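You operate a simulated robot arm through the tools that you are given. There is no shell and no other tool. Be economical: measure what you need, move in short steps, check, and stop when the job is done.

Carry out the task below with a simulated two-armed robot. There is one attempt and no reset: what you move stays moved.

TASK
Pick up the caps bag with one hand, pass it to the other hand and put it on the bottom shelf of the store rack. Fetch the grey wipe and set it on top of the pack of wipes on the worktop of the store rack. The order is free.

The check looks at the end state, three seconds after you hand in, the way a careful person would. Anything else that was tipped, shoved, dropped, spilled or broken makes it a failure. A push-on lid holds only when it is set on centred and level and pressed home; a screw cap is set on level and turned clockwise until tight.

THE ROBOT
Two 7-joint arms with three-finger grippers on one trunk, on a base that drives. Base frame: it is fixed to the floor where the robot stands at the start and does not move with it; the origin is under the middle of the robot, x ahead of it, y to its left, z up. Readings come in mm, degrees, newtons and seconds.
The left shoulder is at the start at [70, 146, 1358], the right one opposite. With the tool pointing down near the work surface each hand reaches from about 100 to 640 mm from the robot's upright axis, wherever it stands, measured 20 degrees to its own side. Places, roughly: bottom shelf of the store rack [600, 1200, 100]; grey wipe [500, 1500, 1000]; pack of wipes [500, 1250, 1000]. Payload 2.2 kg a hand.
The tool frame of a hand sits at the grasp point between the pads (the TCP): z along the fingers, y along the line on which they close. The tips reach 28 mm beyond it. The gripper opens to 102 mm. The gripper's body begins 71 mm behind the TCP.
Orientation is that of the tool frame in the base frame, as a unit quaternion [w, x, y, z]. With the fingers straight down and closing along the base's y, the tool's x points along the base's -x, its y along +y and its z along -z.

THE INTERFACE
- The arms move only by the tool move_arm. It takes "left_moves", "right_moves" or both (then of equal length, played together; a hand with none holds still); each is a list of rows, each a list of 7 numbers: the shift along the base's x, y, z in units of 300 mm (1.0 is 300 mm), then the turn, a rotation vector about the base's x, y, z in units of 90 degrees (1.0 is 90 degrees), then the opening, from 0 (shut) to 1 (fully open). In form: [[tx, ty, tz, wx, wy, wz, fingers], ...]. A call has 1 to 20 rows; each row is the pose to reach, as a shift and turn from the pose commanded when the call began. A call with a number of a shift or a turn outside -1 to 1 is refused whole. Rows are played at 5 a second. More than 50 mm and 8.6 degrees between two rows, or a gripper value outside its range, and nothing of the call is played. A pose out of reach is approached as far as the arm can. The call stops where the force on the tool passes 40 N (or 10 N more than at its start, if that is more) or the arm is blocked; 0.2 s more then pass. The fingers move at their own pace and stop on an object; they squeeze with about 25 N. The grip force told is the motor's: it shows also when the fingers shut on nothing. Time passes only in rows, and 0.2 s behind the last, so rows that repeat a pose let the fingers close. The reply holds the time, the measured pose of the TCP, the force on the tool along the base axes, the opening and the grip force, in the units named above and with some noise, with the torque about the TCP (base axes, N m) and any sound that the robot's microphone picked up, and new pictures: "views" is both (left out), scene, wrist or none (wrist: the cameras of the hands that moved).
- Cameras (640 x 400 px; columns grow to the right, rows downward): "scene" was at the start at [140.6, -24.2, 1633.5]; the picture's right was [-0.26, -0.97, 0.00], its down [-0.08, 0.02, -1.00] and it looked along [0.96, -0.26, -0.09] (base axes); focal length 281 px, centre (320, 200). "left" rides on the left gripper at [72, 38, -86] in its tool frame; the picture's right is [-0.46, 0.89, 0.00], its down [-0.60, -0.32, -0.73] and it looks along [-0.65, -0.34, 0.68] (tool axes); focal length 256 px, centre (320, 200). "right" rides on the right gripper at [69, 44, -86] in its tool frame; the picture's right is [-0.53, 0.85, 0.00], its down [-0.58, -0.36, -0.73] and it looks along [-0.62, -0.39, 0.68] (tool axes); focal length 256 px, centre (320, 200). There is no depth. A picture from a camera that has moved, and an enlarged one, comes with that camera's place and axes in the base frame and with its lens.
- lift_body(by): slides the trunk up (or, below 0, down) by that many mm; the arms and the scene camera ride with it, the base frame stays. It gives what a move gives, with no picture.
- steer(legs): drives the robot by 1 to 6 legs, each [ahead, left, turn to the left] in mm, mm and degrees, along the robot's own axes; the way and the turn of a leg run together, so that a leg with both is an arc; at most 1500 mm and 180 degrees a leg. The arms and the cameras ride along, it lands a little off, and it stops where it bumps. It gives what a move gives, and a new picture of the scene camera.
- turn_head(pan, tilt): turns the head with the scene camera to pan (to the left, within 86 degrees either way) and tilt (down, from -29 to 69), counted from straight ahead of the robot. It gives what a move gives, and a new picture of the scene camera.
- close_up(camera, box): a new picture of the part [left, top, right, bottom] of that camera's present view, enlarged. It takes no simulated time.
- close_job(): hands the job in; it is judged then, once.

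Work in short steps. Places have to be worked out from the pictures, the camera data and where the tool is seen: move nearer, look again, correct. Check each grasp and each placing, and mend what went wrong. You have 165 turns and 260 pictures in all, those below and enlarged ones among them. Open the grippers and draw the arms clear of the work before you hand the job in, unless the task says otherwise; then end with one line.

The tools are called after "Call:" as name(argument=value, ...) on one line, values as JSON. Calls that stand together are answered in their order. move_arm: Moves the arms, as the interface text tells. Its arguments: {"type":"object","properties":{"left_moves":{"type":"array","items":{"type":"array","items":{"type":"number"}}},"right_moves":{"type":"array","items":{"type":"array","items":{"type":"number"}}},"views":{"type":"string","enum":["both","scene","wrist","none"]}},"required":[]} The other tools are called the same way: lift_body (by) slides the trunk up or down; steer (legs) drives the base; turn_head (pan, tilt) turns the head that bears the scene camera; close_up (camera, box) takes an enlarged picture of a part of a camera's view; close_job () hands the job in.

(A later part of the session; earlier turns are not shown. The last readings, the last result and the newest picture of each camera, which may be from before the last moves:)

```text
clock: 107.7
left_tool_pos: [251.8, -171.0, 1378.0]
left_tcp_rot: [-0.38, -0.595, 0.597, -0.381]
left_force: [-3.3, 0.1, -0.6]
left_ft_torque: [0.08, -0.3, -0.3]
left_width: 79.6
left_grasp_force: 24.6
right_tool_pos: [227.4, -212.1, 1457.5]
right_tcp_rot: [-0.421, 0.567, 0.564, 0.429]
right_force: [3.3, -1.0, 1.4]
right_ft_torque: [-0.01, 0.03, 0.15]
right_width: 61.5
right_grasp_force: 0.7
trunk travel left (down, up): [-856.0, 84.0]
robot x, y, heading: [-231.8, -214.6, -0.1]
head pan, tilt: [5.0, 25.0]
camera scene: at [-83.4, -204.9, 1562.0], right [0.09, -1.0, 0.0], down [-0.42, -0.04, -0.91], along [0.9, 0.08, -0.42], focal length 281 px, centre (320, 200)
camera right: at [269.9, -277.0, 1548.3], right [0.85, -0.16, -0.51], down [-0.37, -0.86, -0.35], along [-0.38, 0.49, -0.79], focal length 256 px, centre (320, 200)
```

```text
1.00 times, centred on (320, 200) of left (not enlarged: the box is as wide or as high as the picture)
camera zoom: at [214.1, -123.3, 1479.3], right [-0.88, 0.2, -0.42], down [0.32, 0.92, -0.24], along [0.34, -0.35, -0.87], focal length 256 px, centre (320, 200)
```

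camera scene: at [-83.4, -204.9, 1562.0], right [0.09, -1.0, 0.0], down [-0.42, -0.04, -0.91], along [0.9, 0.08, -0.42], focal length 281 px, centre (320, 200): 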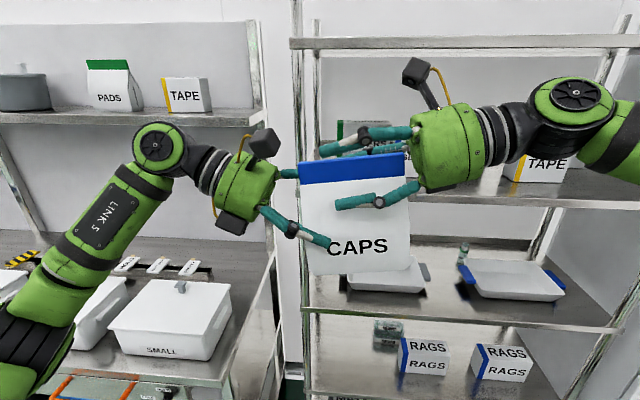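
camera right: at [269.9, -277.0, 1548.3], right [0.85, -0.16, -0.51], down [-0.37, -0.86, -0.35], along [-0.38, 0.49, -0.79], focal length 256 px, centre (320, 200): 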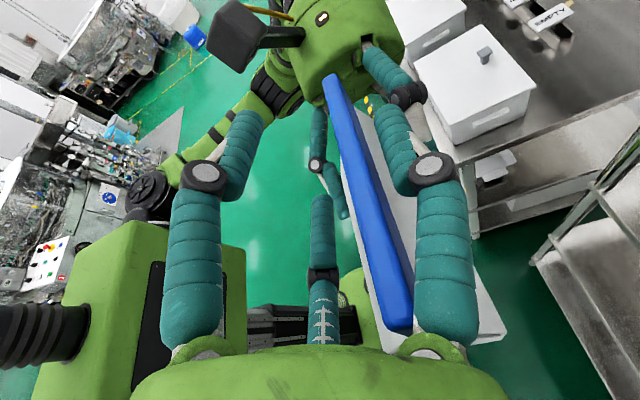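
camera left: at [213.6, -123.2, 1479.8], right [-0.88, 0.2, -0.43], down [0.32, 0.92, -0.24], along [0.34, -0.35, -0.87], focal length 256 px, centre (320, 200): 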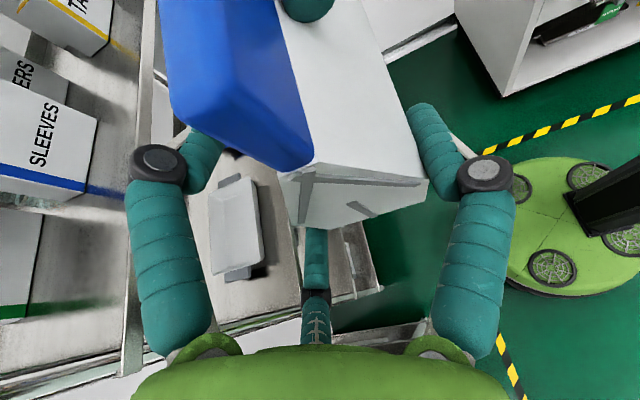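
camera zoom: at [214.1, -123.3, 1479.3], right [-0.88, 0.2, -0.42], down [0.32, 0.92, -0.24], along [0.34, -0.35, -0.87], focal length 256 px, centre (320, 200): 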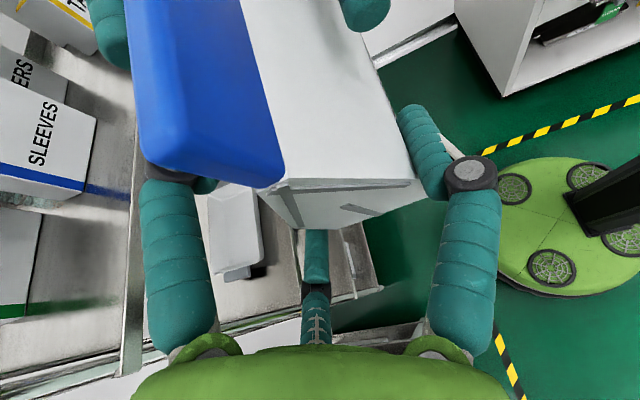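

The left hold is unsteady (bag turns on the thumb because one rear finger misses the body). I close the right hand on the ridge again, then release the left.

Call:
move_arm(right_moves=[[0, 0, 0, 0, 0, 0, 0.4], [0, 0, 0, 0, 0, 0, 0.2], [0, 0, 0, 0, 0, 0, 0], [0, 0, 0, 0, 0, 0, 0], [0, 0, 0, 0, 0, 0, 0]], views="none")

Call:
move_arm(left_moves=[[0, 0, 0, 0, 0, 0, 0.9], [0, 0, 0, 0, 0, 0, 1], [0, 0, 0, 0, 0, 0, 1]])

```text
clock: 108.9
left_tool_pos: [251.0, -171.2, 1377.5]
left_tcp_rot: [-0.38, -0.592, 0.6, -0.379]
left_force: [-24.0, -0.8, -7.5]
left_ft_torque: [0.27, -1.8, -0.69]
left_width: 84.0
left_grasp_force: 26.0
right_tool_pos: [230.0, -213.0, 1458.9]
right_tcp_rot: [-0.419, 0.568, 0.559, 0.434]
right_force: [23.8, -0.3, 6.9]
right_ft_torque: [0.18, -0.37, -0.3]
right_width: 16.8
right_grasp_force: 25.0
trunk travel left (down, up): [-856.0, 84.0]
robot x, y, heading: [-227.5, -210.3, 0.2]
head pan, tilt: [5.0, 25.0]
```

```text
clock: 109.7
left_tool_pos: [252.1, -170.3, 1378.4]
left_tcp_rot: [-0.379, -0.596, 0.596, -0.382]
left_force: [0.3, 1.1, 0.9]
left_ft_torque: [-0.01, -0.01, 0.01]
left_width: 101.8
left_grasp_force: 0.0
right_tool_pos: [226.7, -211.8, 1456.7]
right_tcp_rot: [-0.422, 0.567, 0.564, 0.428]
right_force: [0.7, 0.3, -0.2]
right_ft_torque: [0.02, 0.02, 0.03]
right_width: 16.7
right_grasp_force: 25.0
trunk travel left (down, up): [-856.0, 84.0]
robot x, y, heading: [-229.5, -212.0, 0.0]
head pan, tilt: [5.0, 25.0]
camera scene: at [-83.4, -205.0, 1562.0], right [0.09, -1.0, 0.0], down [-0.42, -0.04, -0.91], along [0.9, 0.08, -0.42], focal length 281 px, centre (320, 200)
camera left: at [214.5, -123.1, 1479.7], right [-0.88, 0.2, -0.42], down [0.32, 0.92, -0.24], along [0.34, -0.35, -0.87], focal length 256 px, centre (320, 200)
```

scene: 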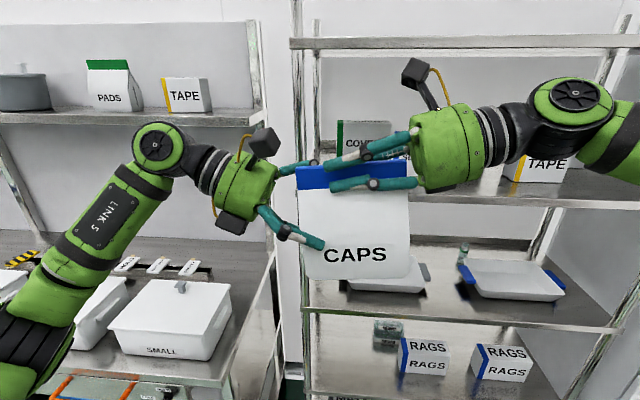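
left: 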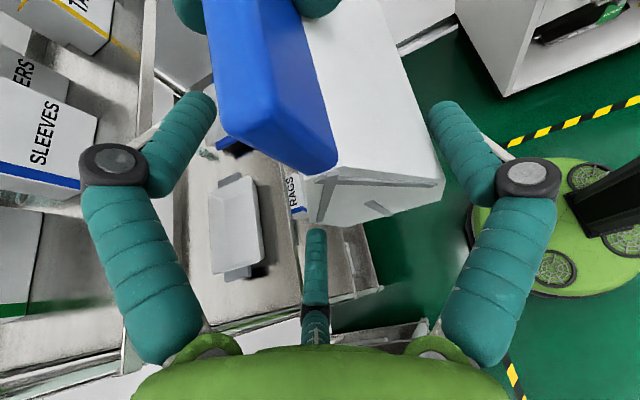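

Right hold restored (bag ~10 mm lower in the grip). I retreat the left hand and restage it level with the ridge's free left end.

Call:
move_arm(left_moves=[[0, 0.1, 0, 0, 0, 0, 1], [0, 0.2, 0, 0, 0, 0, 1], [0, 0.28, 0, 0, 0, 0, 1], [-0.03, 0.29, 0.08, -0.05, 0, 0, 1], [-0.06, 0.29, 0.16, -0.1, 0, 0, 1], [-0.083, 0.29, 0.223, -0.144, 0, 0, 1]])

Call:
close_up(camera="scene", box=[200, 100, 460, 300])

```text
clock: 111.1
left_tool_pos: [228.2, -83.8, 1442.8]
left_tcp_rot: [-0.445, -0.548, 0.55, -0.446]
left_force: [0.5, -0.4, -0.9]
left_ft_torque: [0.02, -0.02, 0.0]
left_width: 101.8
left_grasp_force: 0.1
right_tool_pos: [227.9, -213.0, 1457.4]
right_tcp_rot: [-0.42, 0.567, 0.564, 0.429]
right_force: [0.4, -0.5, 0.9]
right_ft_torque: [0.02, -0.02, 0.02]
right_width: 16.4
right_grasp_force: 24.5
trunk travel left (down, up): [-856.0, 84.0]
robot x, y, heading: [-223.6, -213.3, 0.1]
head pan, tilt: [5.0, 25.0]
camera scene: at [-83.6, -204.8, 1562.0], right [0.09, -1.0, 0.0], down [-0.42, -0.04, -0.91], along [0.9, 0.08, -0.42], focal length 281 px, centre (320, 200)
camera left: at [189.7, -13.6, 1532.9], right [-0.88, 0.1, -0.46], down [0.32, 0.84, -0.44], along [0.34, -0.54, -0.77], focal length 256 px, centre (320, 200)
```

scene: 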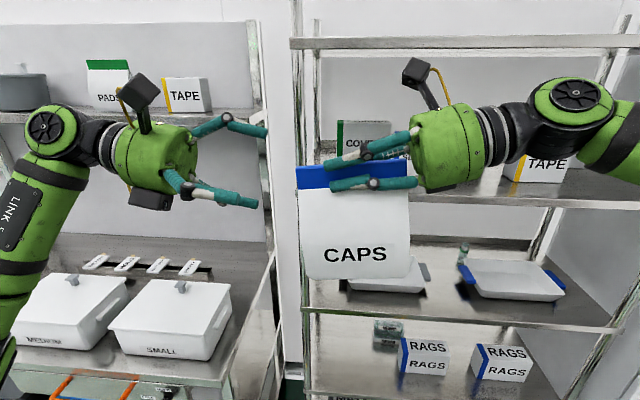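
left: 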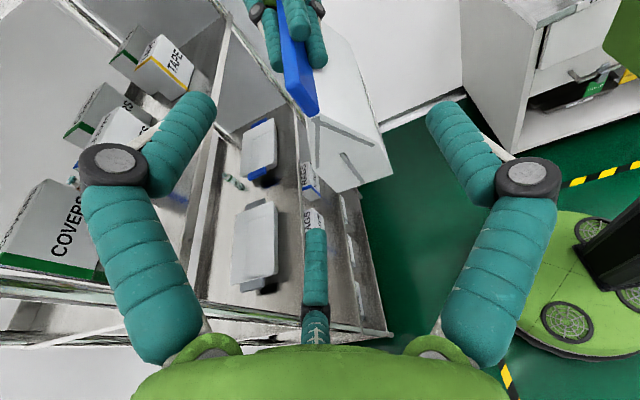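

```text
2.00 times, centred on (330, 200) of scene
camera zoom: at [-83.6, -204.8, 1562.0], right [0.09, -1.0, 0.0], down [-0.42, -0.04, -0.91], along [0.9, 0.08, -0.42], focal length 561 px, centre (300, 200)
```

zoom: 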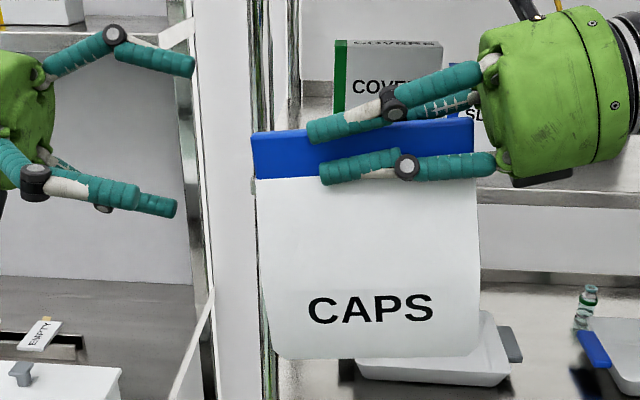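

Ridge free end ≈[230,-149], band z 1433–1460. Advance the left hand 70 mm, fingers part-open, so the tips stop just short of the right fingertips.

Call:
move_arm(left_moves=[[0.004, -0.05, 0.007, 0, 0, 0, 0.7], [0.004, -0.11, 0.007, 0, 0, 0, 0.6], [0.004, -0.17, 0.007, 0, 0, 0, 0.6], [0.004, -0.215, 0.007, 0, 0, 0, 0.6], [0.004, -0.232, 0.007, 0, 0, 0, 0.6]])

Call:
close_up(camera="scene", box=[200, 100, 460, 300])

```text
clock: 112.3
left_tool_pos: [230.4, -152.8, 1445.0]
left_tcp_rot: [0.443, 0.551, -0.55, 0.444]
left_force: [6.3, 21.8, -11.5]
left_ft_torque: [0.7, -0.09, 0.4]
left_width: 83.1
left_grasp_force: 14.1
right_tool_pos: [226.4, -212.6, 1460.3]
right_tcp_rot: [-0.42, 0.566, 0.563, 0.431]
right_force: [-7.2, -24.1, 10.3]
right_ft_torque: [-0.29, 0.16, -0.02]
right_width: 17.0
right_grasp_force: 25.8
trunk travel left (down, up): [-856.0, 84.0]
robot x, y, heading: [-225.4, -214.3, -0.0]
head pan, tilt: [5.0, 25.0]
camera scene: at [-83.4, -205.2, 1562.0], right [0.09, -1.0, 0.0], down [-0.42, -0.04, -0.91], along [0.9, 0.08, -0.42], focal length 281 px, centre (320, 200)
camera left: at [192.1, -84.1, 1533.6], right [-0.89, 0.1, -0.45], down [0.32, 0.84, -0.44], along [0.34, -0.53, -0.78], focal length 256 px, centre (320, 200)
```

scene: 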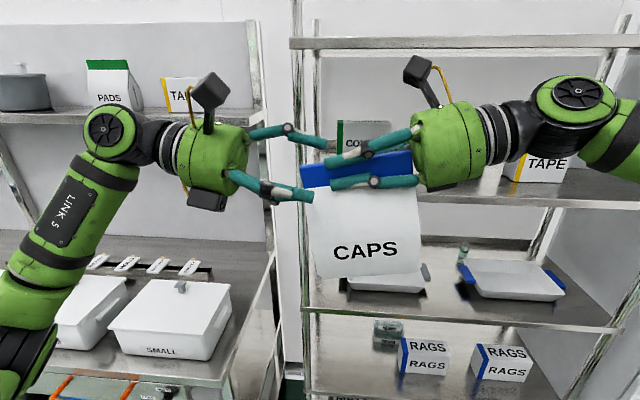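
left: 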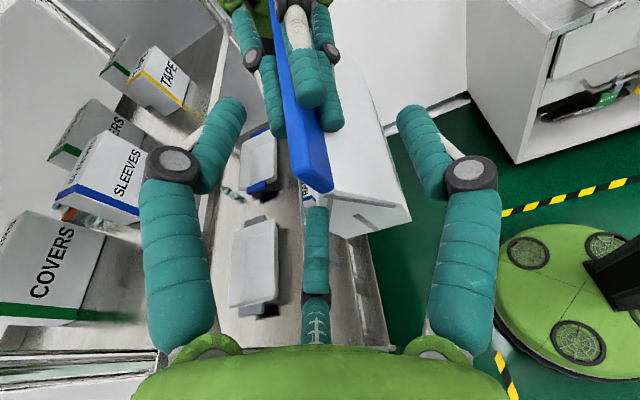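

```text
2.00 times, centred on (330, 200) of scene
camera zoom: at [-83.4, -205.2, 1562.0], right [0.09, -1.0, 0.0], down [-0.42, -0.04, -0.91], along [0.9, 0.08, -0.42], focal length 561 px, centre (300, 200)
```

zoom: 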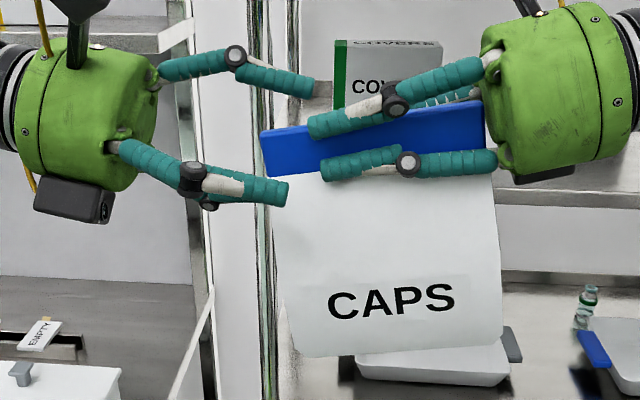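

A lower finger met the bag's shoulder and pushed it (right still holds). I retreat at once, and will come in ~25 mm higher then lower onto the ridge, as worked for the right hand.

Call:
move_arm(left_moves=[[0, 0.06, 0, 0, 0, 0, 0.8], [0, 0.14, 0, 0, 0, 0, 0.8], [0, 0.2, 0.04, 0, 0, 0, 0.8], [0, 0.2, 0.1, 0, 0, 0, 0.8]])

Call:
close_up(camera="scene", box=[200, 100, 460, 300])

```text
clock: 113.3
left_tool_pos: [227.9, -94.6, 1475.7]
left_tcp_rot: [-0.445, -0.548, 0.552, -0.445]
left_force: [0.3, 0.4, -0.9]
left_ft_torque: [-0.03, 0.01, 0.03]
left_width: 81.5
left_grasp_force: 0.0
right_tool_pos: [226.5, -212.8, 1457.6]
right_tcp_rot: [-0.42, 0.568, 0.563, 0.43]
right_force: [-0.7, -0.7, -1.2]
right_ft_torque: [0.03, -0.01, -0.01]
right_width: 16.8
right_grasp_force: 24.9
trunk travel left (down, up): [-856.0, 84.0]
robot x, y, heading: [-228.0, -210.1, 0.0]
head pan, tilt: [5.0, 25.0]
camera scene: at [-83.5, -206.1, 1561.9], right [0.09, -1.0, 0.0], down [-0.42, -0.04, -0.91], along [0.9, 0.08, -0.42], focal length 281 px, centre (320, 200)
camera left: at [190.8, -25.0, 1565.3], right [-0.88, 0.1, -0.46], down [0.32, 0.84, -0.44], along [0.34, -0.53, -0.77], focal length 256 px, centre (320, 200)
```

scene: 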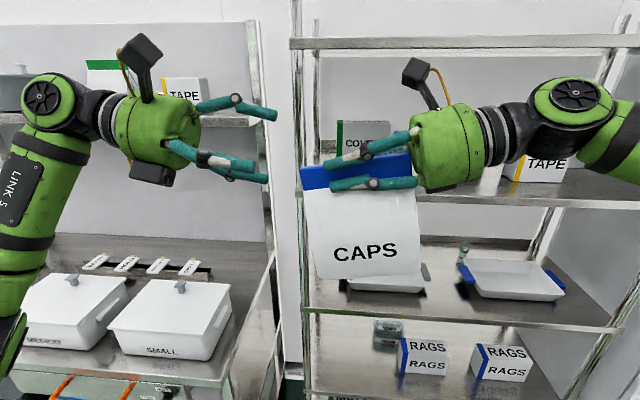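
left: 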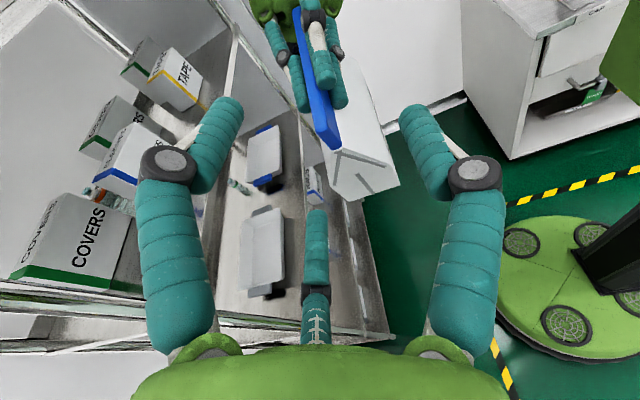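

```text
2.00 times, centred on (330, 200) of scene
camera zoom: at [-83.5, -206.1, 1561.9], right [0.09, -1.0, 0.0], down [-0.42, -0.04, -0.91], along [0.9, 0.08, -0.42], focal length 561 px, centre (300, 200)
```

zoom: 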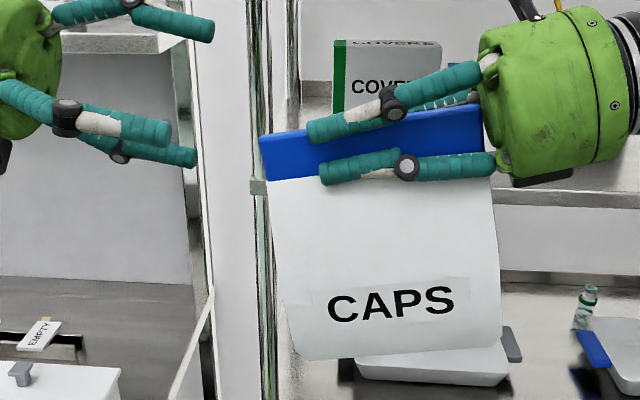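

The bag tilted ~8° but is still firmly held. Now the higher approach: fully open, move over the ridge end at z≈1475, then down 25 mm.

Call:
move_arm(left_moves=[[0.017, 0, 0.02, 0, 0, 0, 1], [0.017, -0.08, 0.02, 0, 0, 0, 1], [0.017, -0.15, 0.02, 0, 0, 0, 1], [0.017, -0.205, 0.02, 0, 0, 0, 1], [0.017, -0.205, -0.02, 0, 0, 0, 1], [0.017, -0.205, -0.05, 0, 0, 0, 1], [0.017, -0.205, -0.08, 0, 0, 0, 1]])

Call:
close_up(camera="scene", box=[200, 100, 460, 300])

```text
clock: 114.9
left_tool_pos: [232.6, -155.5, 1453.1]
left_tcp_rot: [-0.445, -0.548, 0.55, -0.446]
left_force: [0.1, -0.3, -0.4]
left_ft_torque: [0.01, -0.01, 0.0]
left_width: 102.1
left_grasp_force: 0.1
right_tool_pos: [227.1, -211.5, 1456.7]
right_tcp_rot: [-0.42, 0.568, 0.563, 0.429]
right_force: [-0.5, -0.1, -1.0]
right_ft_torque: [0.02, -0.03, 0.02]
right_width: 16.3
right_grasp_force: 24.9
trunk travel left (down, up): [-856.0, 84.0]
robot x, y, heading: [-225.1, -216.7, 0.1]
head pan, tilt: [5.0, 25.0]
camera scene: at [-83.4, -205.0, 1562.0], right [0.09, -1.0, 0.0], down [-0.42, -0.04, -0.91], along [0.9, 0.08, -0.42], focal length 281 px, centre (320, 200)
camera left: at [195.7, -85.5, 1541.3], right [-0.88, 0.1, -0.46], down [0.32, 0.84, -0.44], along [0.34, -0.53, -0.77], focal length 256 px, centre (320, 200)
```

scene: 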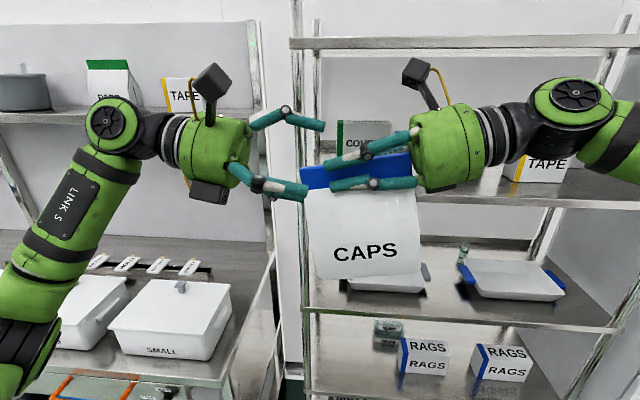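
left: 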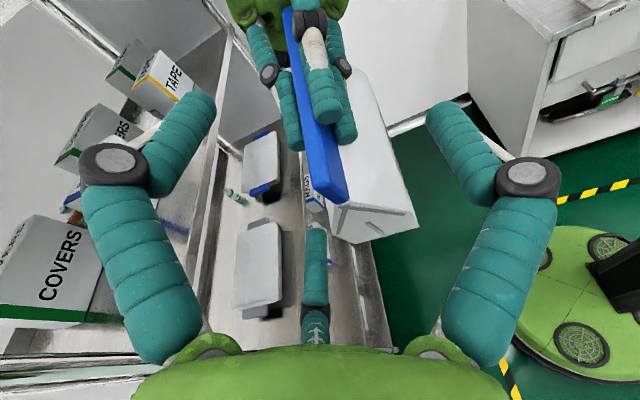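

```text
2.00 times, centred on (330, 200) of scene
camera zoom: at [-83.4, -205.0, 1562.0], right [0.09, -1.0, 0.0], down [-0.42, -0.04, -0.91], along [0.9, 0.08, -0.42], focal length 561 px, centre (300, 200)
```

zoom: 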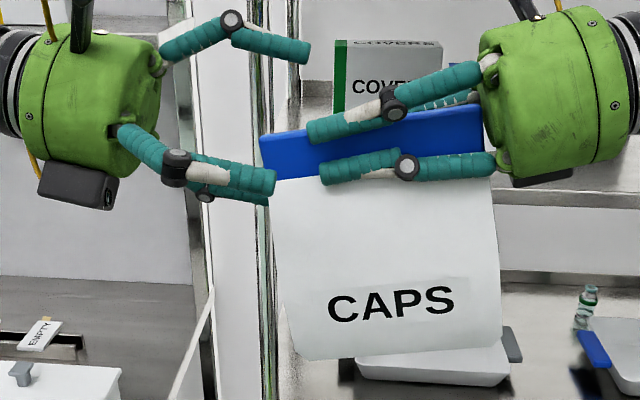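

Everything is clear of contact. Close the left fingers on the ridge end.

Call:
move_arm(left_moves=[[0, 0, 0, 0, 0, 0, 0.7], [0, 0, 0, 0, 0, 0, 0.4], [0, 0, 0, 0, 0, 0, 0.15], [0, 0, 0, 0, 0, 0, 0], [0, 0, 0, 0, 0, 0, 0]])

Call:
close_up(camera="scene", box=[200, 100, 460, 300])

```text
clock: 116.1
left_tool_pos: [234.4, -154.7, 1452.2]
left_tcp_rot: [-0.444, -0.549, 0.55, -0.446]
left_force: [10.8, 3.3, -2.1]
left_ft_torque: [0.14, -0.11, 0.29]
left_width: 17.0
left_grasp_force: 25.3
right_tool_pos: [225.9, -212.2, 1457.9]
right_tcp_rot: [-0.421, 0.567, 0.564, 0.428]
right_force: [-10.8, -2.2, 1.6]
right_ft_torque: [0.06, 0.16, 0.36]
right_width: 16.5
right_grasp_force: 24.9
trunk travel left (down, up): [-856.0, 84.0]
robot x, y, heading: [-227.2, -214.6, 0.3]
head pan, tilt: [5.0, 25.0]
camera scene: at [-83.4, -205.0, 1562.0], right [0.09, -1.0, 0.0], down [-0.42, -0.04, -0.91], along [0.9, 0.08, -0.42], focal length 281 px, centre (320, 200)
camera left: at [196.6, -85.3, 1540.9], right [-0.88, 0.1, -0.46], down [0.32, 0.84, -0.44], along [0.34, -0.53, -0.77], focal length 256 px, centre (320, 200)
```

scene: 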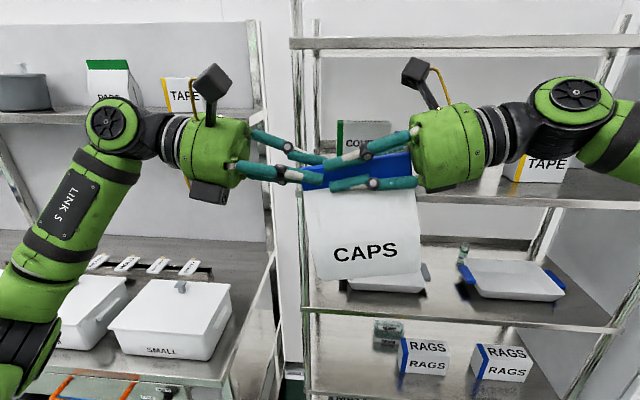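
left: 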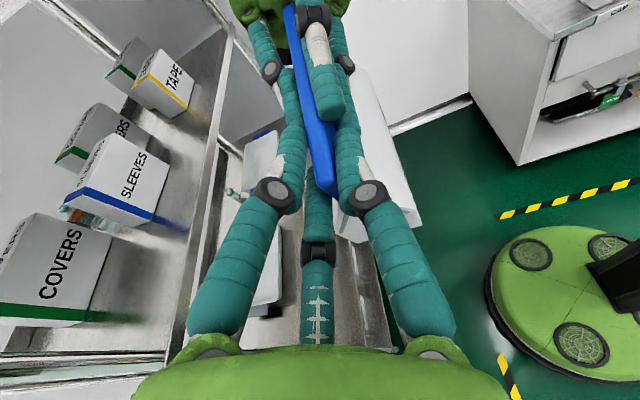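

```text
2.00 times, centred on (330, 200) of scene
camera zoom: at [-83.4, -205.0, 1562.0], right [0.09, -1.0, 0.0], down [-0.42, -0.04, -0.91], along [0.9, 0.08, -0.42], focal length 561 px, centre (300, 200)
```

zoom: 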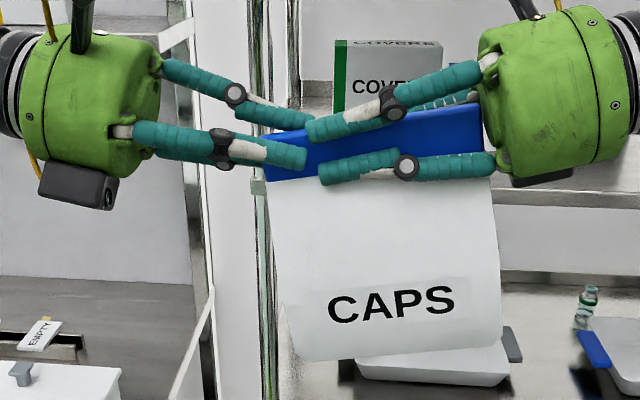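

Both hands now grip the ridge. I open the right fingers slightly (still straddling) to test whether the left carries the bag.

Call:
move_arm(right_moves=[[0, 0, 0, 0, 0, 0, 0.2], [0, 0, 0, 0, 0, 0, 0.25], [0, 0, 0, 0, 0, 0, 0.3], [0, 0, 0, 0, 0, 0, 0.3], [0, 0, 0, 0, 0, 0, 0.3]])

Call:
close_up(camera="scene", box=[200, 100, 460, 300])

```text
clock: 117.3
left_tool_pos: [234.0, -154.5, 1451.7]
left_tcp_rot: [-0.445, -0.548, 0.55, -0.446]
left_force: [9.8, -1.7, -9.8]
left_ft_torque: [0.48, -0.35, 0.34]
left_width: 16.8
left_grasp_force: 24.9
right_tool_pos: [227.0, -212.2, 1458.0]
right_tcp_rot: [-0.421, 0.567, 0.563, 0.43]
right_force: [-10.6, 1.1, 9.7]
right_ft_torque: [0.17, 0.28, 0.22]
right_width: 28.7
right_grasp_force: 0.0
trunk travel left (down, up): [-856.0, 84.0]
robot x, y, heading: [-225.2, -213.7, 0.2]
head pan, tilt: [5.0, 25.0]
camera scene: at [-83.4, -204.9, 1562.0], right [0.09, -1.0, 0.0], down [-0.42, -0.04, -0.91], along [0.9, 0.08, -0.42], focal length 281 px, centre (320, 200)
camera right: at [269.5, -276.8, 1548.5], right [0.85, -0.16, -0.51], down [-0.37, -0.86, -0.35], along [-0.38, 0.49, -0.79], focal length 256 px, centre (320, 200)
```

scene: 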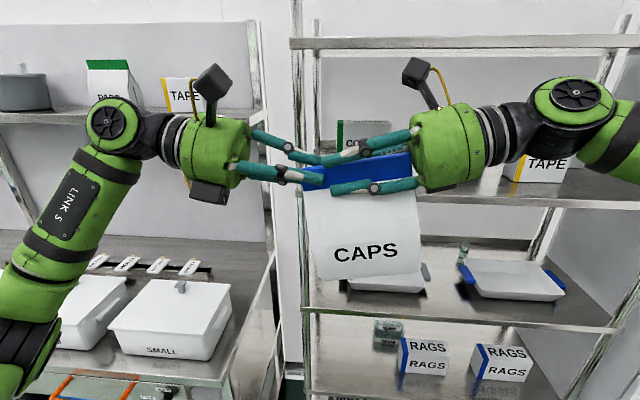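
right: 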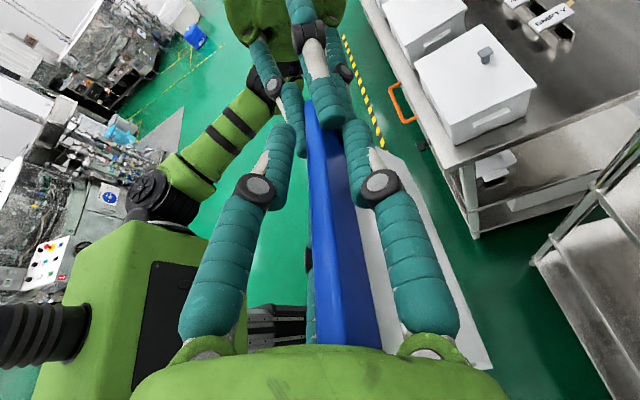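

```text
2.00 times, centred on (330, 200) of scene
camera zoom: at [-83.4, -204.9, 1562.0], right [0.09, -1.0, 0.0], down [-0.42, -0.04, -0.91], along [0.9, 0.08, -0.42], focal length 561 px, centre (300, 200)
```

zoom: 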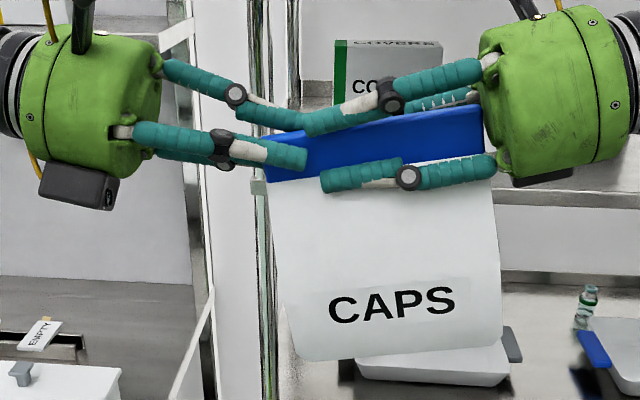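

The bag stays with the left hand while the right is open. I slide the right hand back 42 mm and re-close near the ridge's right end, to free the middle for the left.

Call:
move_arm(right_moves=[[0, -0.04, 0.003, 0, 0, 0, 0.35], [0, -0.09, 0.005, 0, 0, 0, 0.35], [0, -0.14, 0.005, 0, 0, 0, 0.35], [0, -0.14, 0.0, 0, 0, 0, 0.35]])

Call:
close_up(camera="scene", box=[200, 100, 460, 300])

```text
clock: 118.3
left_tool_pos: [235.1, -154.0, 1451.8]
left_tcp_rot: [-0.443, -0.55, 0.55, -0.446]
left_force: [11.6, -2.6, -5.7]
left_ft_torque: [0.53, -0.41, 1.04]
left_width: 17.2
left_grasp_force: 25.5
right_tool_pos: [227.2, -254.3, 1457.0]
right_tcp_rot: [-0.421, 0.567, 0.563, 0.429]
right_force: [-12.6, 2.0, 6.3]
right_ft_torque: [0.27, 0.38, 0.22]
right_width: 35.7
right_grasp_force: 0.2
trunk travel left (down, up): [-856.0, 84.0]
robot x, y, heading: [-225.7, -216.3, 0.3]
head pan, tilt: [5.0, 25.0]
camera scene: at [-83.3, -204.6, 1561.9], right [0.09, -1.0, 0.0], down [-0.42, -0.04, -0.91], along [0.9, 0.08, -0.42], focal length 281 px, centre (320, 200)
camera right: at [269.8, -319.3, 1548.2], right [0.85, -0.16, -0.51], down [-0.37, -0.86, -0.35], along [-0.38, 0.49, -0.79], focal length 256 px, centre (320, 200)
```

scene: 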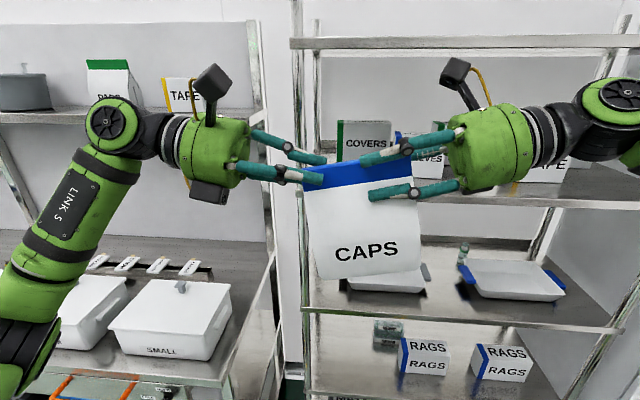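
right: 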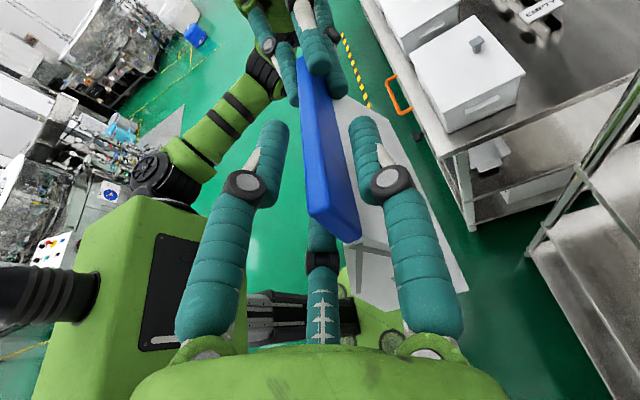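

```text
2.00 times, centred on (330, 200) of scene
camera zoom: at [-83.3, -204.6, 1561.9], right [0.09, -1.0, 0.0], down [-0.42, -0.04, -0.91], along [0.9, 0.08, -0.42], focal length 561 px, centre (300, 200)
```

zoom: 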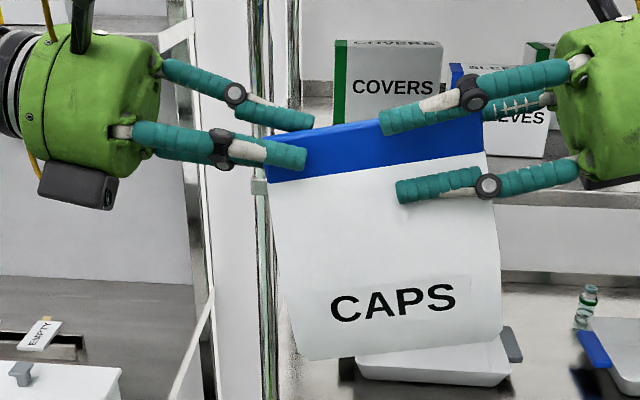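

Left alone holds the bag well. Re-close the right on the right end of the ridge.

Call:
move_arm(right_moves=[[0.015, 0, 0, 0, 0, 0, 0.3], [0.015, 0, 0, 0, 0, 0, 0.1], [0.015, 0, 0, 0, 0, 0, 0], [0.015, 0, 0, 0, 0, 0, 0]], views="none")

Call:
move_arm(left_moves=[[0, 0, 0, 0, 0, 0, 0.2], [0, 0, 0, 0, 0, 0, 0.3], [0, 0, 0, 0, 0, 0, 0.38], [0, 0, 0, 0, 0, 0, 0.38]])

Call:
close_up(camera="scene", box=[200, 100, 460, 300])

```text
clock: 119.3
left_tool_pos: [237.2, -153.8, 1452.6]
left_tcp_rot: [0.441, 0.55, -0.548, 0.45]
left_force: [25.9, 13.0, 0.7]
left_ft_torque: [-0.45, -1.34, 1.27]
left_width: 18.1
left_grasp_force: 25.2
right_tool_pos: [229.4, -254.3, 1455.5]
right_tcp_rot: [-0.422, 0.567, 0.566, 0.423]
right_force: [-25.6, -12.8, -0.3]
right_ft_torque: [0.29, 1.44, 1.18]
right_width: 22.6
right_grasp_force: 25.1
trunk travel left (down, up): [-856.0, 84.0]
robot x, y, heading: [-227.9, -212.8, 0.0]
head pan, tilt: [5.0, 25.0]
```

```text
clock: 120.3
left_tool_pos: [234.1, -155.0, 1453.6]
left_tcp_rot: [-0.446, -0.547, 0.55, -0.447]
left_force: [13.2, -2.4, 10.9]
left_ft_torque: [-0.27, -0.42, 0.28]
left_width: 37.1
left_grasp_force: 0.1
right_tool_pos: [229.9, -252.6, 1454.7]
right_tcp_rot: [-0.421, 0.567, 0.567, 0.424]
right_force: [-13.9, 2.7, -11.0]
right_ft_torque: [-0.89, 0.51, 1.04]
right_width: 18.6
right_grasp_force: 25.1
trunk travel left (down, up): [-856.0, 84.0]
robot x, y, heading: [-229.1, -215.6, 0.2]
head pan, tilt: [5.0, 25.0]
camera scene: at [-83.5, -205.0, 1562.0], right [0.09, -1.0, 0.0], down [-0.42, -0.04, -0.91], along [0.9, 0.08, -0.42], focal length 281 px, centre (320, 200)
camera left: at [195.5, -85.7, 1542.0], right [-0.88, 0.1, -0.46], down [0.32, 0.84, -0.44], along [0.34, -0.54, -0.77], focal length 256 px, centre (320, 200)
```

scene: 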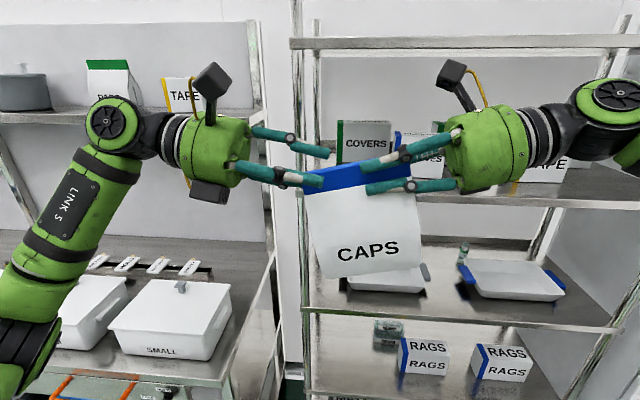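
left: 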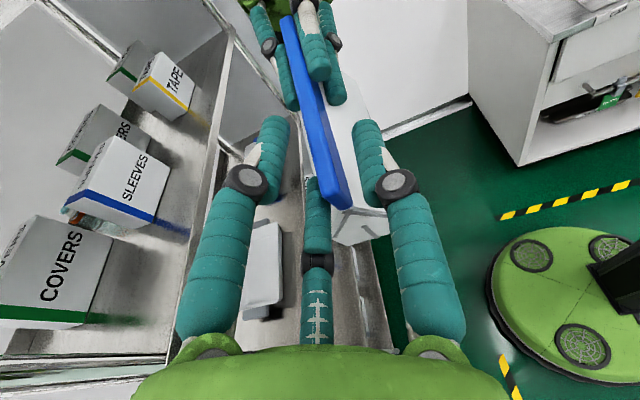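

```text
2.00 times, centred on (330, 200) of scene
camera zoom: at [-83.5, -205.0, 1562.0], right [0.09, -1.0, 0.0], down [-0.42, -0.04, -0.91], along [0.9, 0.08, -0.42], focal length 561 px, centre (300, 200)
```

zoom: 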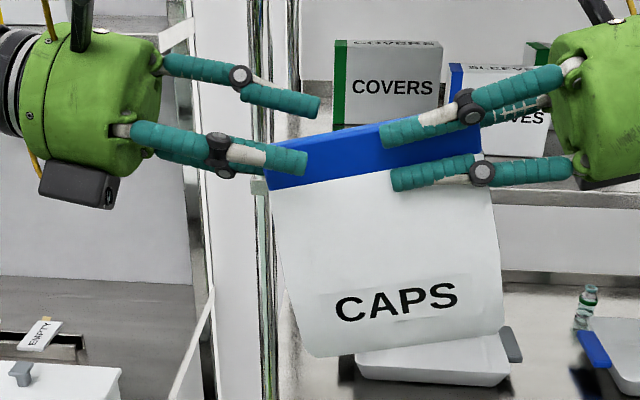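

The bag hangs tilted ~12° from the right hand. I retreat the left hand, then level the bag by rotating the right wrist about x.

Call:
move_arm(left_moves=[[0, 0, 0, 0, 0, 0, 0.7], [0, 0.02, 0.03, 0, 0, 0, 1], [0, 0.08, 0.06, 0, 0, 0, 1], [0, 0.18, 0.1, 0, 0, 0, 1], [0, 0.24, 0.12, 0, 0, 0, 1]], views="none")

Call:
move_arm(right_moves=[[0, 0, 0, 0.05, 0, 0, 0], [0, 0, 0, 0.1, 0, 0, 0], [0, 0, 0, 0.14, 0, 0, 0], [0, 0, 0, 0.14, 0, 0, 0]], views="wrist")

Call:
close_up(camera="scene", box=[200, 100, 460, 300])

```text
clock: 121.5
left_tool_pos: [232.8, -82.2, 1488.1]
left_tcp_rot: [-0.446, -0.547, 0.551, -0.446]
left_force: [-0.3, -0.2, 0.6]
left_ft_torque: [-0.01, 0.01, 0.02]
left_width: 101.9
left_grasp_force: 0.0
right_tool_pos: [231.8, -253.8, 1457.1]
right_tcp_rot: [-0.42, 0.568, 0.563, 0.429]
right_force: [0.4, -0.1, -0.5]
right_ft_torque: [0.02, 0.01, 0.02]
right_width: 17.3
right_grasp_force: 25.4
trunk travel left (down, up): [-856.0, 84.0]
robot x, y, heading: [-228.6, -212.8, -0.3]
head pan, tilt: [5.0, 25.0]
```

```text
clock: 122.5
left_tool_pos: [233.5, -83.1, 1487.5]
left_tcp_rot: [-0.445, -0.548, 0.551, -0.445]
left_force: [0.2, 0.1, 0.3]
left_ft_torque: [-0.04, -0.01, -0.04]
left_width: 102.0
left_grasp_force: 0.0
right_tool_pos: [226.0, -252.1, 1466.1]
right_tcp_rot: [-0.448, 0.546, 0.538, 0.46]
right_force: [0.5, 0.1, -0.4]
right_ft_torque: [-0.05, 0.01, 0.0]
right_width: 17.4
right_grasp_force: 25.0
right hand out of reach, approached as far as the arm can: row 2, 3, 4
trunk travel left (down, up): [-856.0, 84.0]
robot x, y, heading: [-226.4, -210.2, 0.2]
head pan, tilt: [5.0, 25.0]
camera right: at [267.3, -325.2, 1549.7], right [0.85, -0.11, -0.52], down [-0.38, -0.81, -0.44], along [-0.37, 0.57, -0.73], focal length 256 px, centre (320, 200)
```

right: 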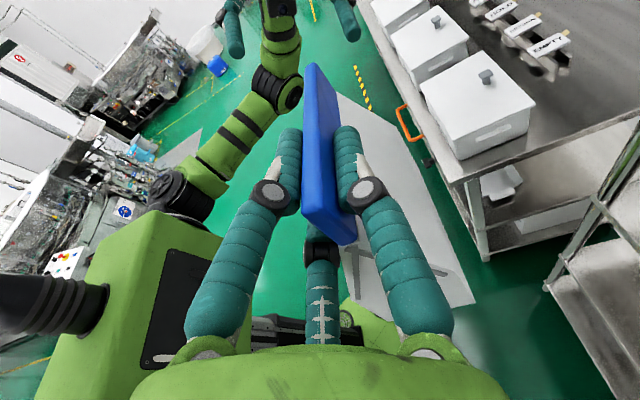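

```text
2.00 times, centred on (330, 200) of scene
camera zoom: at [-82.9, -205.3, 1561.9], right [0.09, -1.0, 0.0], down [-0.42, -0.04, -0.91], along [0.9, 0.08, -0.42], focal length 561 px, centre (300, 200)
```

zoom: 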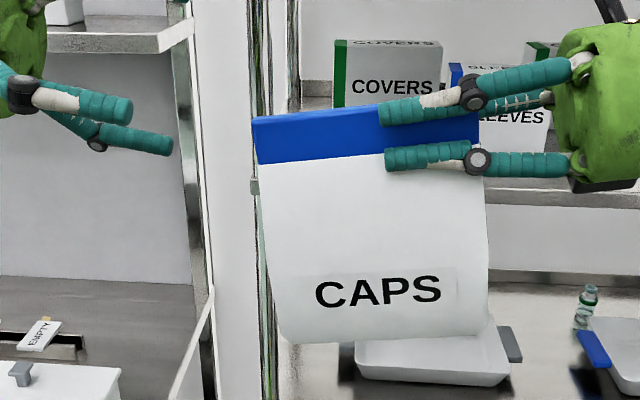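

Bag is nearly level with ~75 mm of free ridge. I bring the left hand in over the middle of the ridge and lower it.

Call:
move_arm(left_moves=[[-0.01, -0.08, 0.01, 0, 0, 0, 1], [-0.01, -0.17, 0.01, 0, 0, 0, 1], [-0.01, -0.26, 0.01, 0, 0, 0, 1], [-0.01, -0.345, 0.01, 0, 0, 0, 1], [-0.01, -0.345, -0.03, 0, 0, 0, 1], [-0.01, -0.345, -0.06, 0, 0, 0, 1], [-0.01, -0.345, -0.08, 0, 0, 0, 1]])

Call:
close_up(camera="scene", box=[200, 100, 460, 300])

```text
clock: 124.1
left_tool_pos: [230.9, -185.6, 1464.7]
left_tcp_rot: [-0.444, -0.548, 0.55, -0.447]
left_force: [0.3, 0.3, 0.9]
left_ft_torque: [-0.01, -0.11, 0.0]
left_width: 101.9
left_grasp_force: 0.1
right_tool_pos: [224.7, -251.1, 1465.7]
right_tcp_rot: [-0.448, 0.546, 0.538, 0.459]
right_force: [-1.4, -0.9, -1.6]
right_ft_torque: [-0.09, 0.1, 0.05]
right_width: 17.3
right_grasp_force: 25.7
trunk travel left (down, up): [-856.0, 84.0]
robot x, y, heading: [-228.4, -218.3, 0.0]
head pan, tilt: [5.0, 25.0]
camera scene: at [-83.5, -205.4, 1562.0], right [0.09, -1.0, 0.0], down [-0.42, -0.04, -0.91], along [0.9, 0.08, -0.42], focal length 281 px, centre (320, 200)
camera left: at [192.7, -116.9, 1553.0], right [-0.88, 0.1, -0.46], down [0.32, 0.84, -0.44], along [0.34, -0.53, -0.77], focal length 256 px, centre (320, 200)
```

scene: 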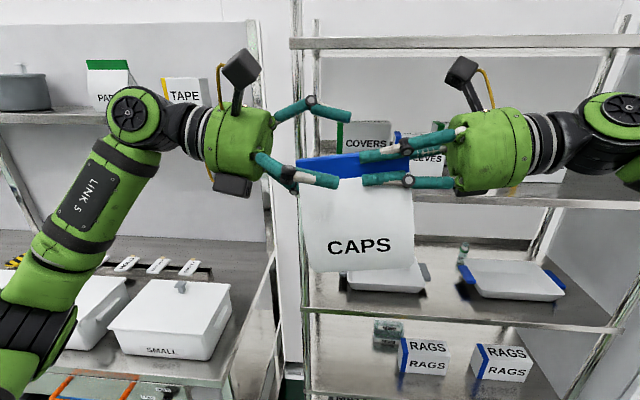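
left: 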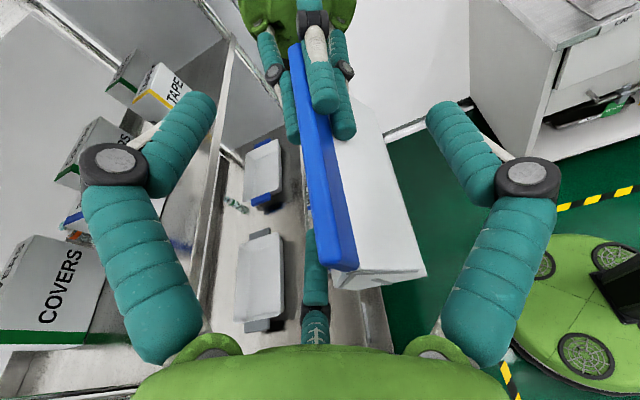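

```text
2.00 times, centred on (330, 200) of scene
camera zoom: at [-83.5, -205.4, 1562.0], right [0.09, -1.0, 0.0], down [-0.42, -0.04, -0.91], along [0.9, 0.08, -0.42], focal length 561 px, centre (300, 200)
```

zoom: 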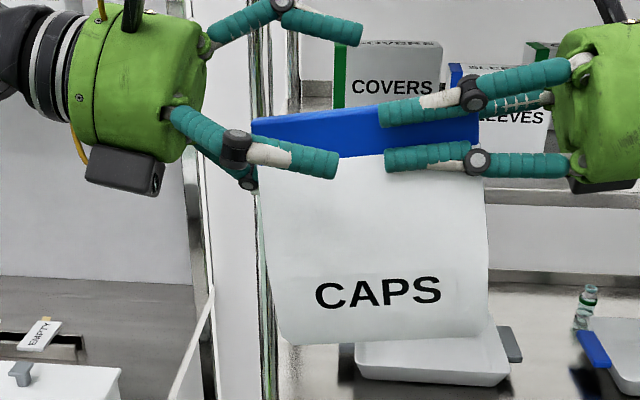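

Well placed, ~10 mm short of the right fingertips. Close the left on the ridge.

Call:
move_arm(left_moves=[[0, 0, -0.012, 0, 0, 0, 0.7], [0, 0, -0.012, 0, 0, 0, 0.4], [0, 0, -0.012, 0, 0, 0, 0.15], [0, 0, -0.012, 0, 0, 0, 0], [0, 0, -0.012, 0, 0, 0, 0]])

Call:
close_up(camera="scene", box=[200, 100, 460, 300])

```text
clock: 125.3
left_tool_pos: [233.2, -185.1, 1460.9]
left_tcp_rot: [0.442, 0.55, -0.55, 0.447]
left_force: [24.2, -1.8, 0.4]
left_ft_torque: [-0.21, -1.07, 0.52]
left_width: 21.4
left_grasp_force: 24.8
right_tool_pos: [222.2, -249.0, 1465.2]
right_tcp_rot: [-0.449, 0.545, 0.541, 0.456]
right_force: [-25.0, 1.2, -2.3]
right_ft_torque: [0.15, 1.22, 1.07]
right_width: 18.0
right_grasp_force: 24.8
trunk travel left (down, up): [-856.0, 84.0]
robot x, y, heading: [-228.6, -213.1, 0.1]
head pan, tilt: [5.0, 25.0]
camera scene: at [-83.4, -204.9, 1562.0], right [0.09, -1.0, 0.0], down [-0.42, -0.04, -0.91], along [0.9, 0.08, -0.42], focal length 281 px, centre (320, 200)
camera left: at [194.2, -116.4, 1548.4], right [-0.88, 0.09, -0.46], down [0.32, 0.84, -0.44], along [0.35, -0.53, -0.77], focal length 256 px, centre (320, 200)
```

scene: 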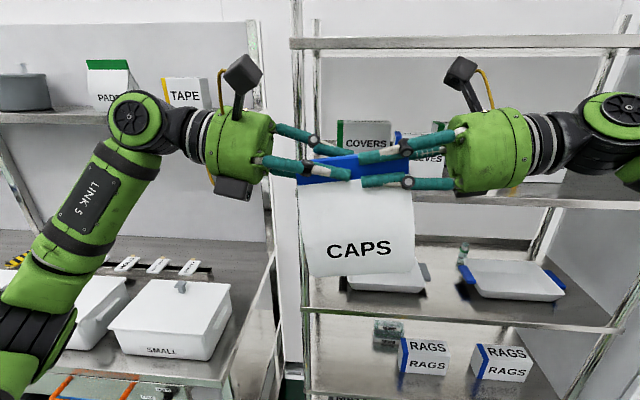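
left: 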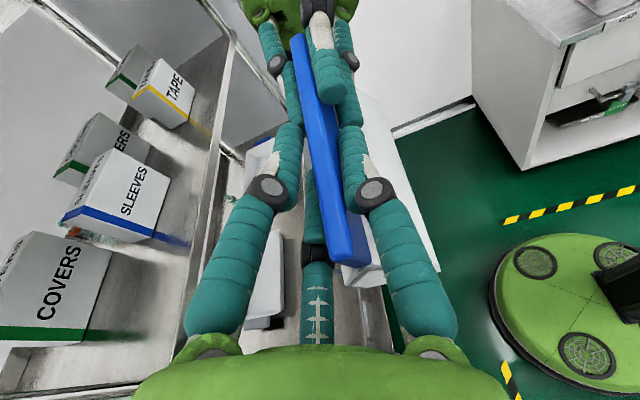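

```text
2.00 times, centred on (330, 200) of scene
camera zoom: at [-83.4, -204.9, 1562.0], right [0.09, -1.0, 0.0], down [-0.42, -0.04, -0.91], along [0.9, 0.08, -0.42], focal length 561 px, centre (300, 200)
```

zoom: 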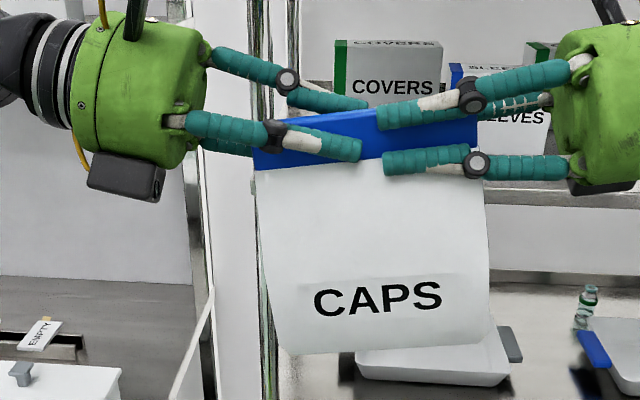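

Firm left grip on the middle of the ridge (21 mm, 25 N). Now release the right hand and withdraw it in −y.

Call:
move_arm(right_moves=[[0, 0, 0, 0, 0, 0, 0.3], [0, 0, 0, 0, 0, 0, 0.6], [0, 0, 0, 0, 0, 0, 0.6], [0, -0.06, 0.02, 0, 0, 0, 0.6], [0, -0.16, 0.04, 0, 0, 0, 0.8], [0, -0.28, 0.06, 0, 0, 0, 1]])

Call:
close_up(camera="scene", box=[200, 100, 460, 300])

```text
clock: 126.7
left_tool_pos: [228.9, -187.6, 1462.1]
left_tcp_rot: [-0.445, -0.547, 0.551, -0.446]
left_force: [0.3, -0.2, -0.3]
left_ft_torque: [0.07, 0.03, 0.03]
left_width: 17.1
left_grasp_force: 24.6
right_tool_pos: [224.3, -335.7, 1489.7]
right_tcp_rot: [-0.442, 0.551, 0.536, 0.462]
right_force: [0.0, 0.1, -0.3]
right_ft_torque: [0.0, -0.01, -0.03]
right_width: 102.2
right_grasp_force: 0.1
right hand out of reach, approached as far as the arm can: row 6
trunk travel left (down, up): [-856.0, 84.0]
robot x, y, heading: [-226.7, -210.9, 0.3]
head pan, tilt: [5.0, 25.0]
camera scene: at [-84.2, -206.8, 1562.0], right [0.09, -1.0, 0.0], down [-0.42, -0.04, -0.91], along [0.9, 0.08, -0.42], focal length 281 px, centre (320, 200)
camera right: at [265.1, -409.3, 1573.4], right [0.85, -0.12, -0.52], down [-0.39, -0.81, -0.43], along [-0.37, 0.57, -0.74], focal length 256 px, centre (320, 200)
```

scene: 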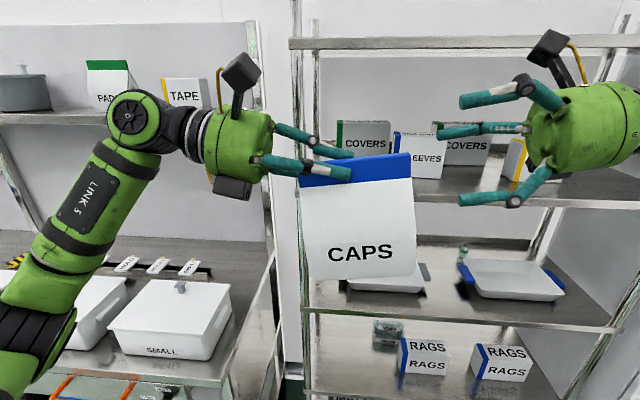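
right: 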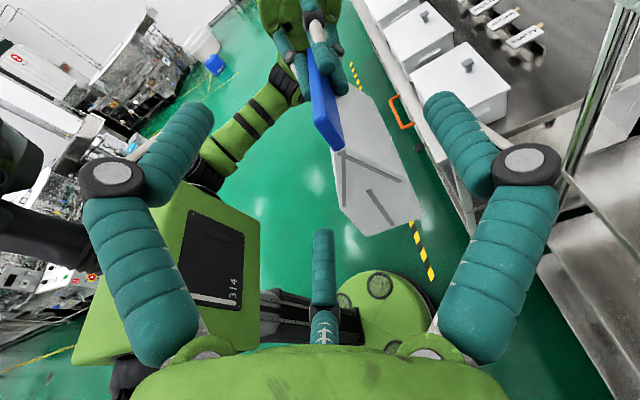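

```text
2.00 times, centred on (330, 200) of scene
camera zoom: at [-84.2, -206.8, 1562.0], right [0.09, -1.0, 0.0], down [-0.42, -0.04, -0.91], along [0.9, 0.08, -0.42], focal length 561 px, centre (300, 200)
```

zoom: 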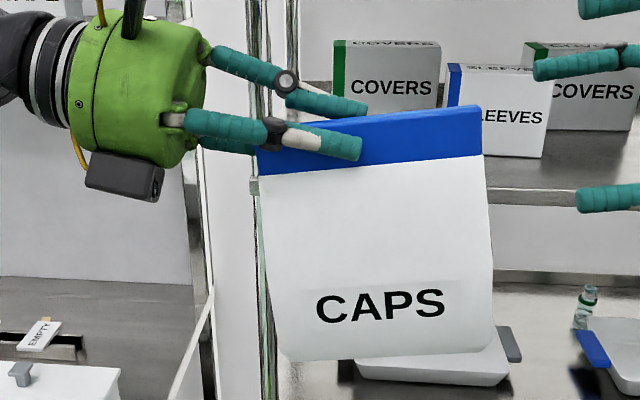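

Hand-over done: the left alone holds the bag. Now back off and drive left to the store rack.

Call:
steer(legs=[[-300, 0, 0], [0, 800, 0], [0, 600, 0]])

```text
clock: 135.7
left_tool_pos: [-74.1, 1218.8, 1460.8]
left_tcp_rot: [-0.444, -0.549, 0.55, -0.446]
left_force: [-0.1, 0.6, -1.6]
left_ft_torque: [0.03, 0.02, 0.0]
left_width: 17.0
left_grasp_force: 25.1
right_tool_pos: [-81.0, 1074.3, 1488.3]
right_tcp_rot: [-0.445, 0.549, 0.539, 0.459]
right_force: [0.2, 0.3, 0.9]
right_ft_torque: [0.03, 0.0, 0.02]
right_width: 101.8
right_grasp_force: 0.0
trunk travel left (down, up): [-856.0, 84.0]
robot x, y, heading: [-532.3, 1189.6, 0.2]
head pan, tilt: [5.0, 25.0]
camera scene: at [-388.2, 1199.6, 1562.0], right [0.09, -1.0, 0.0], down [-0.42, -0.04, -0.91], along [0.9, 0.08, -0.42], focal length 281 px, centre (320, 200)
```

scene: 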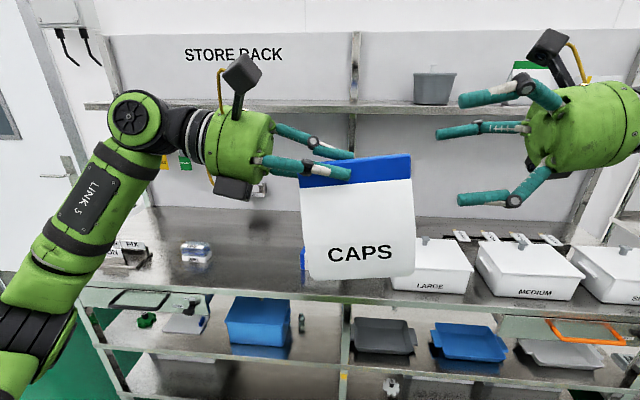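

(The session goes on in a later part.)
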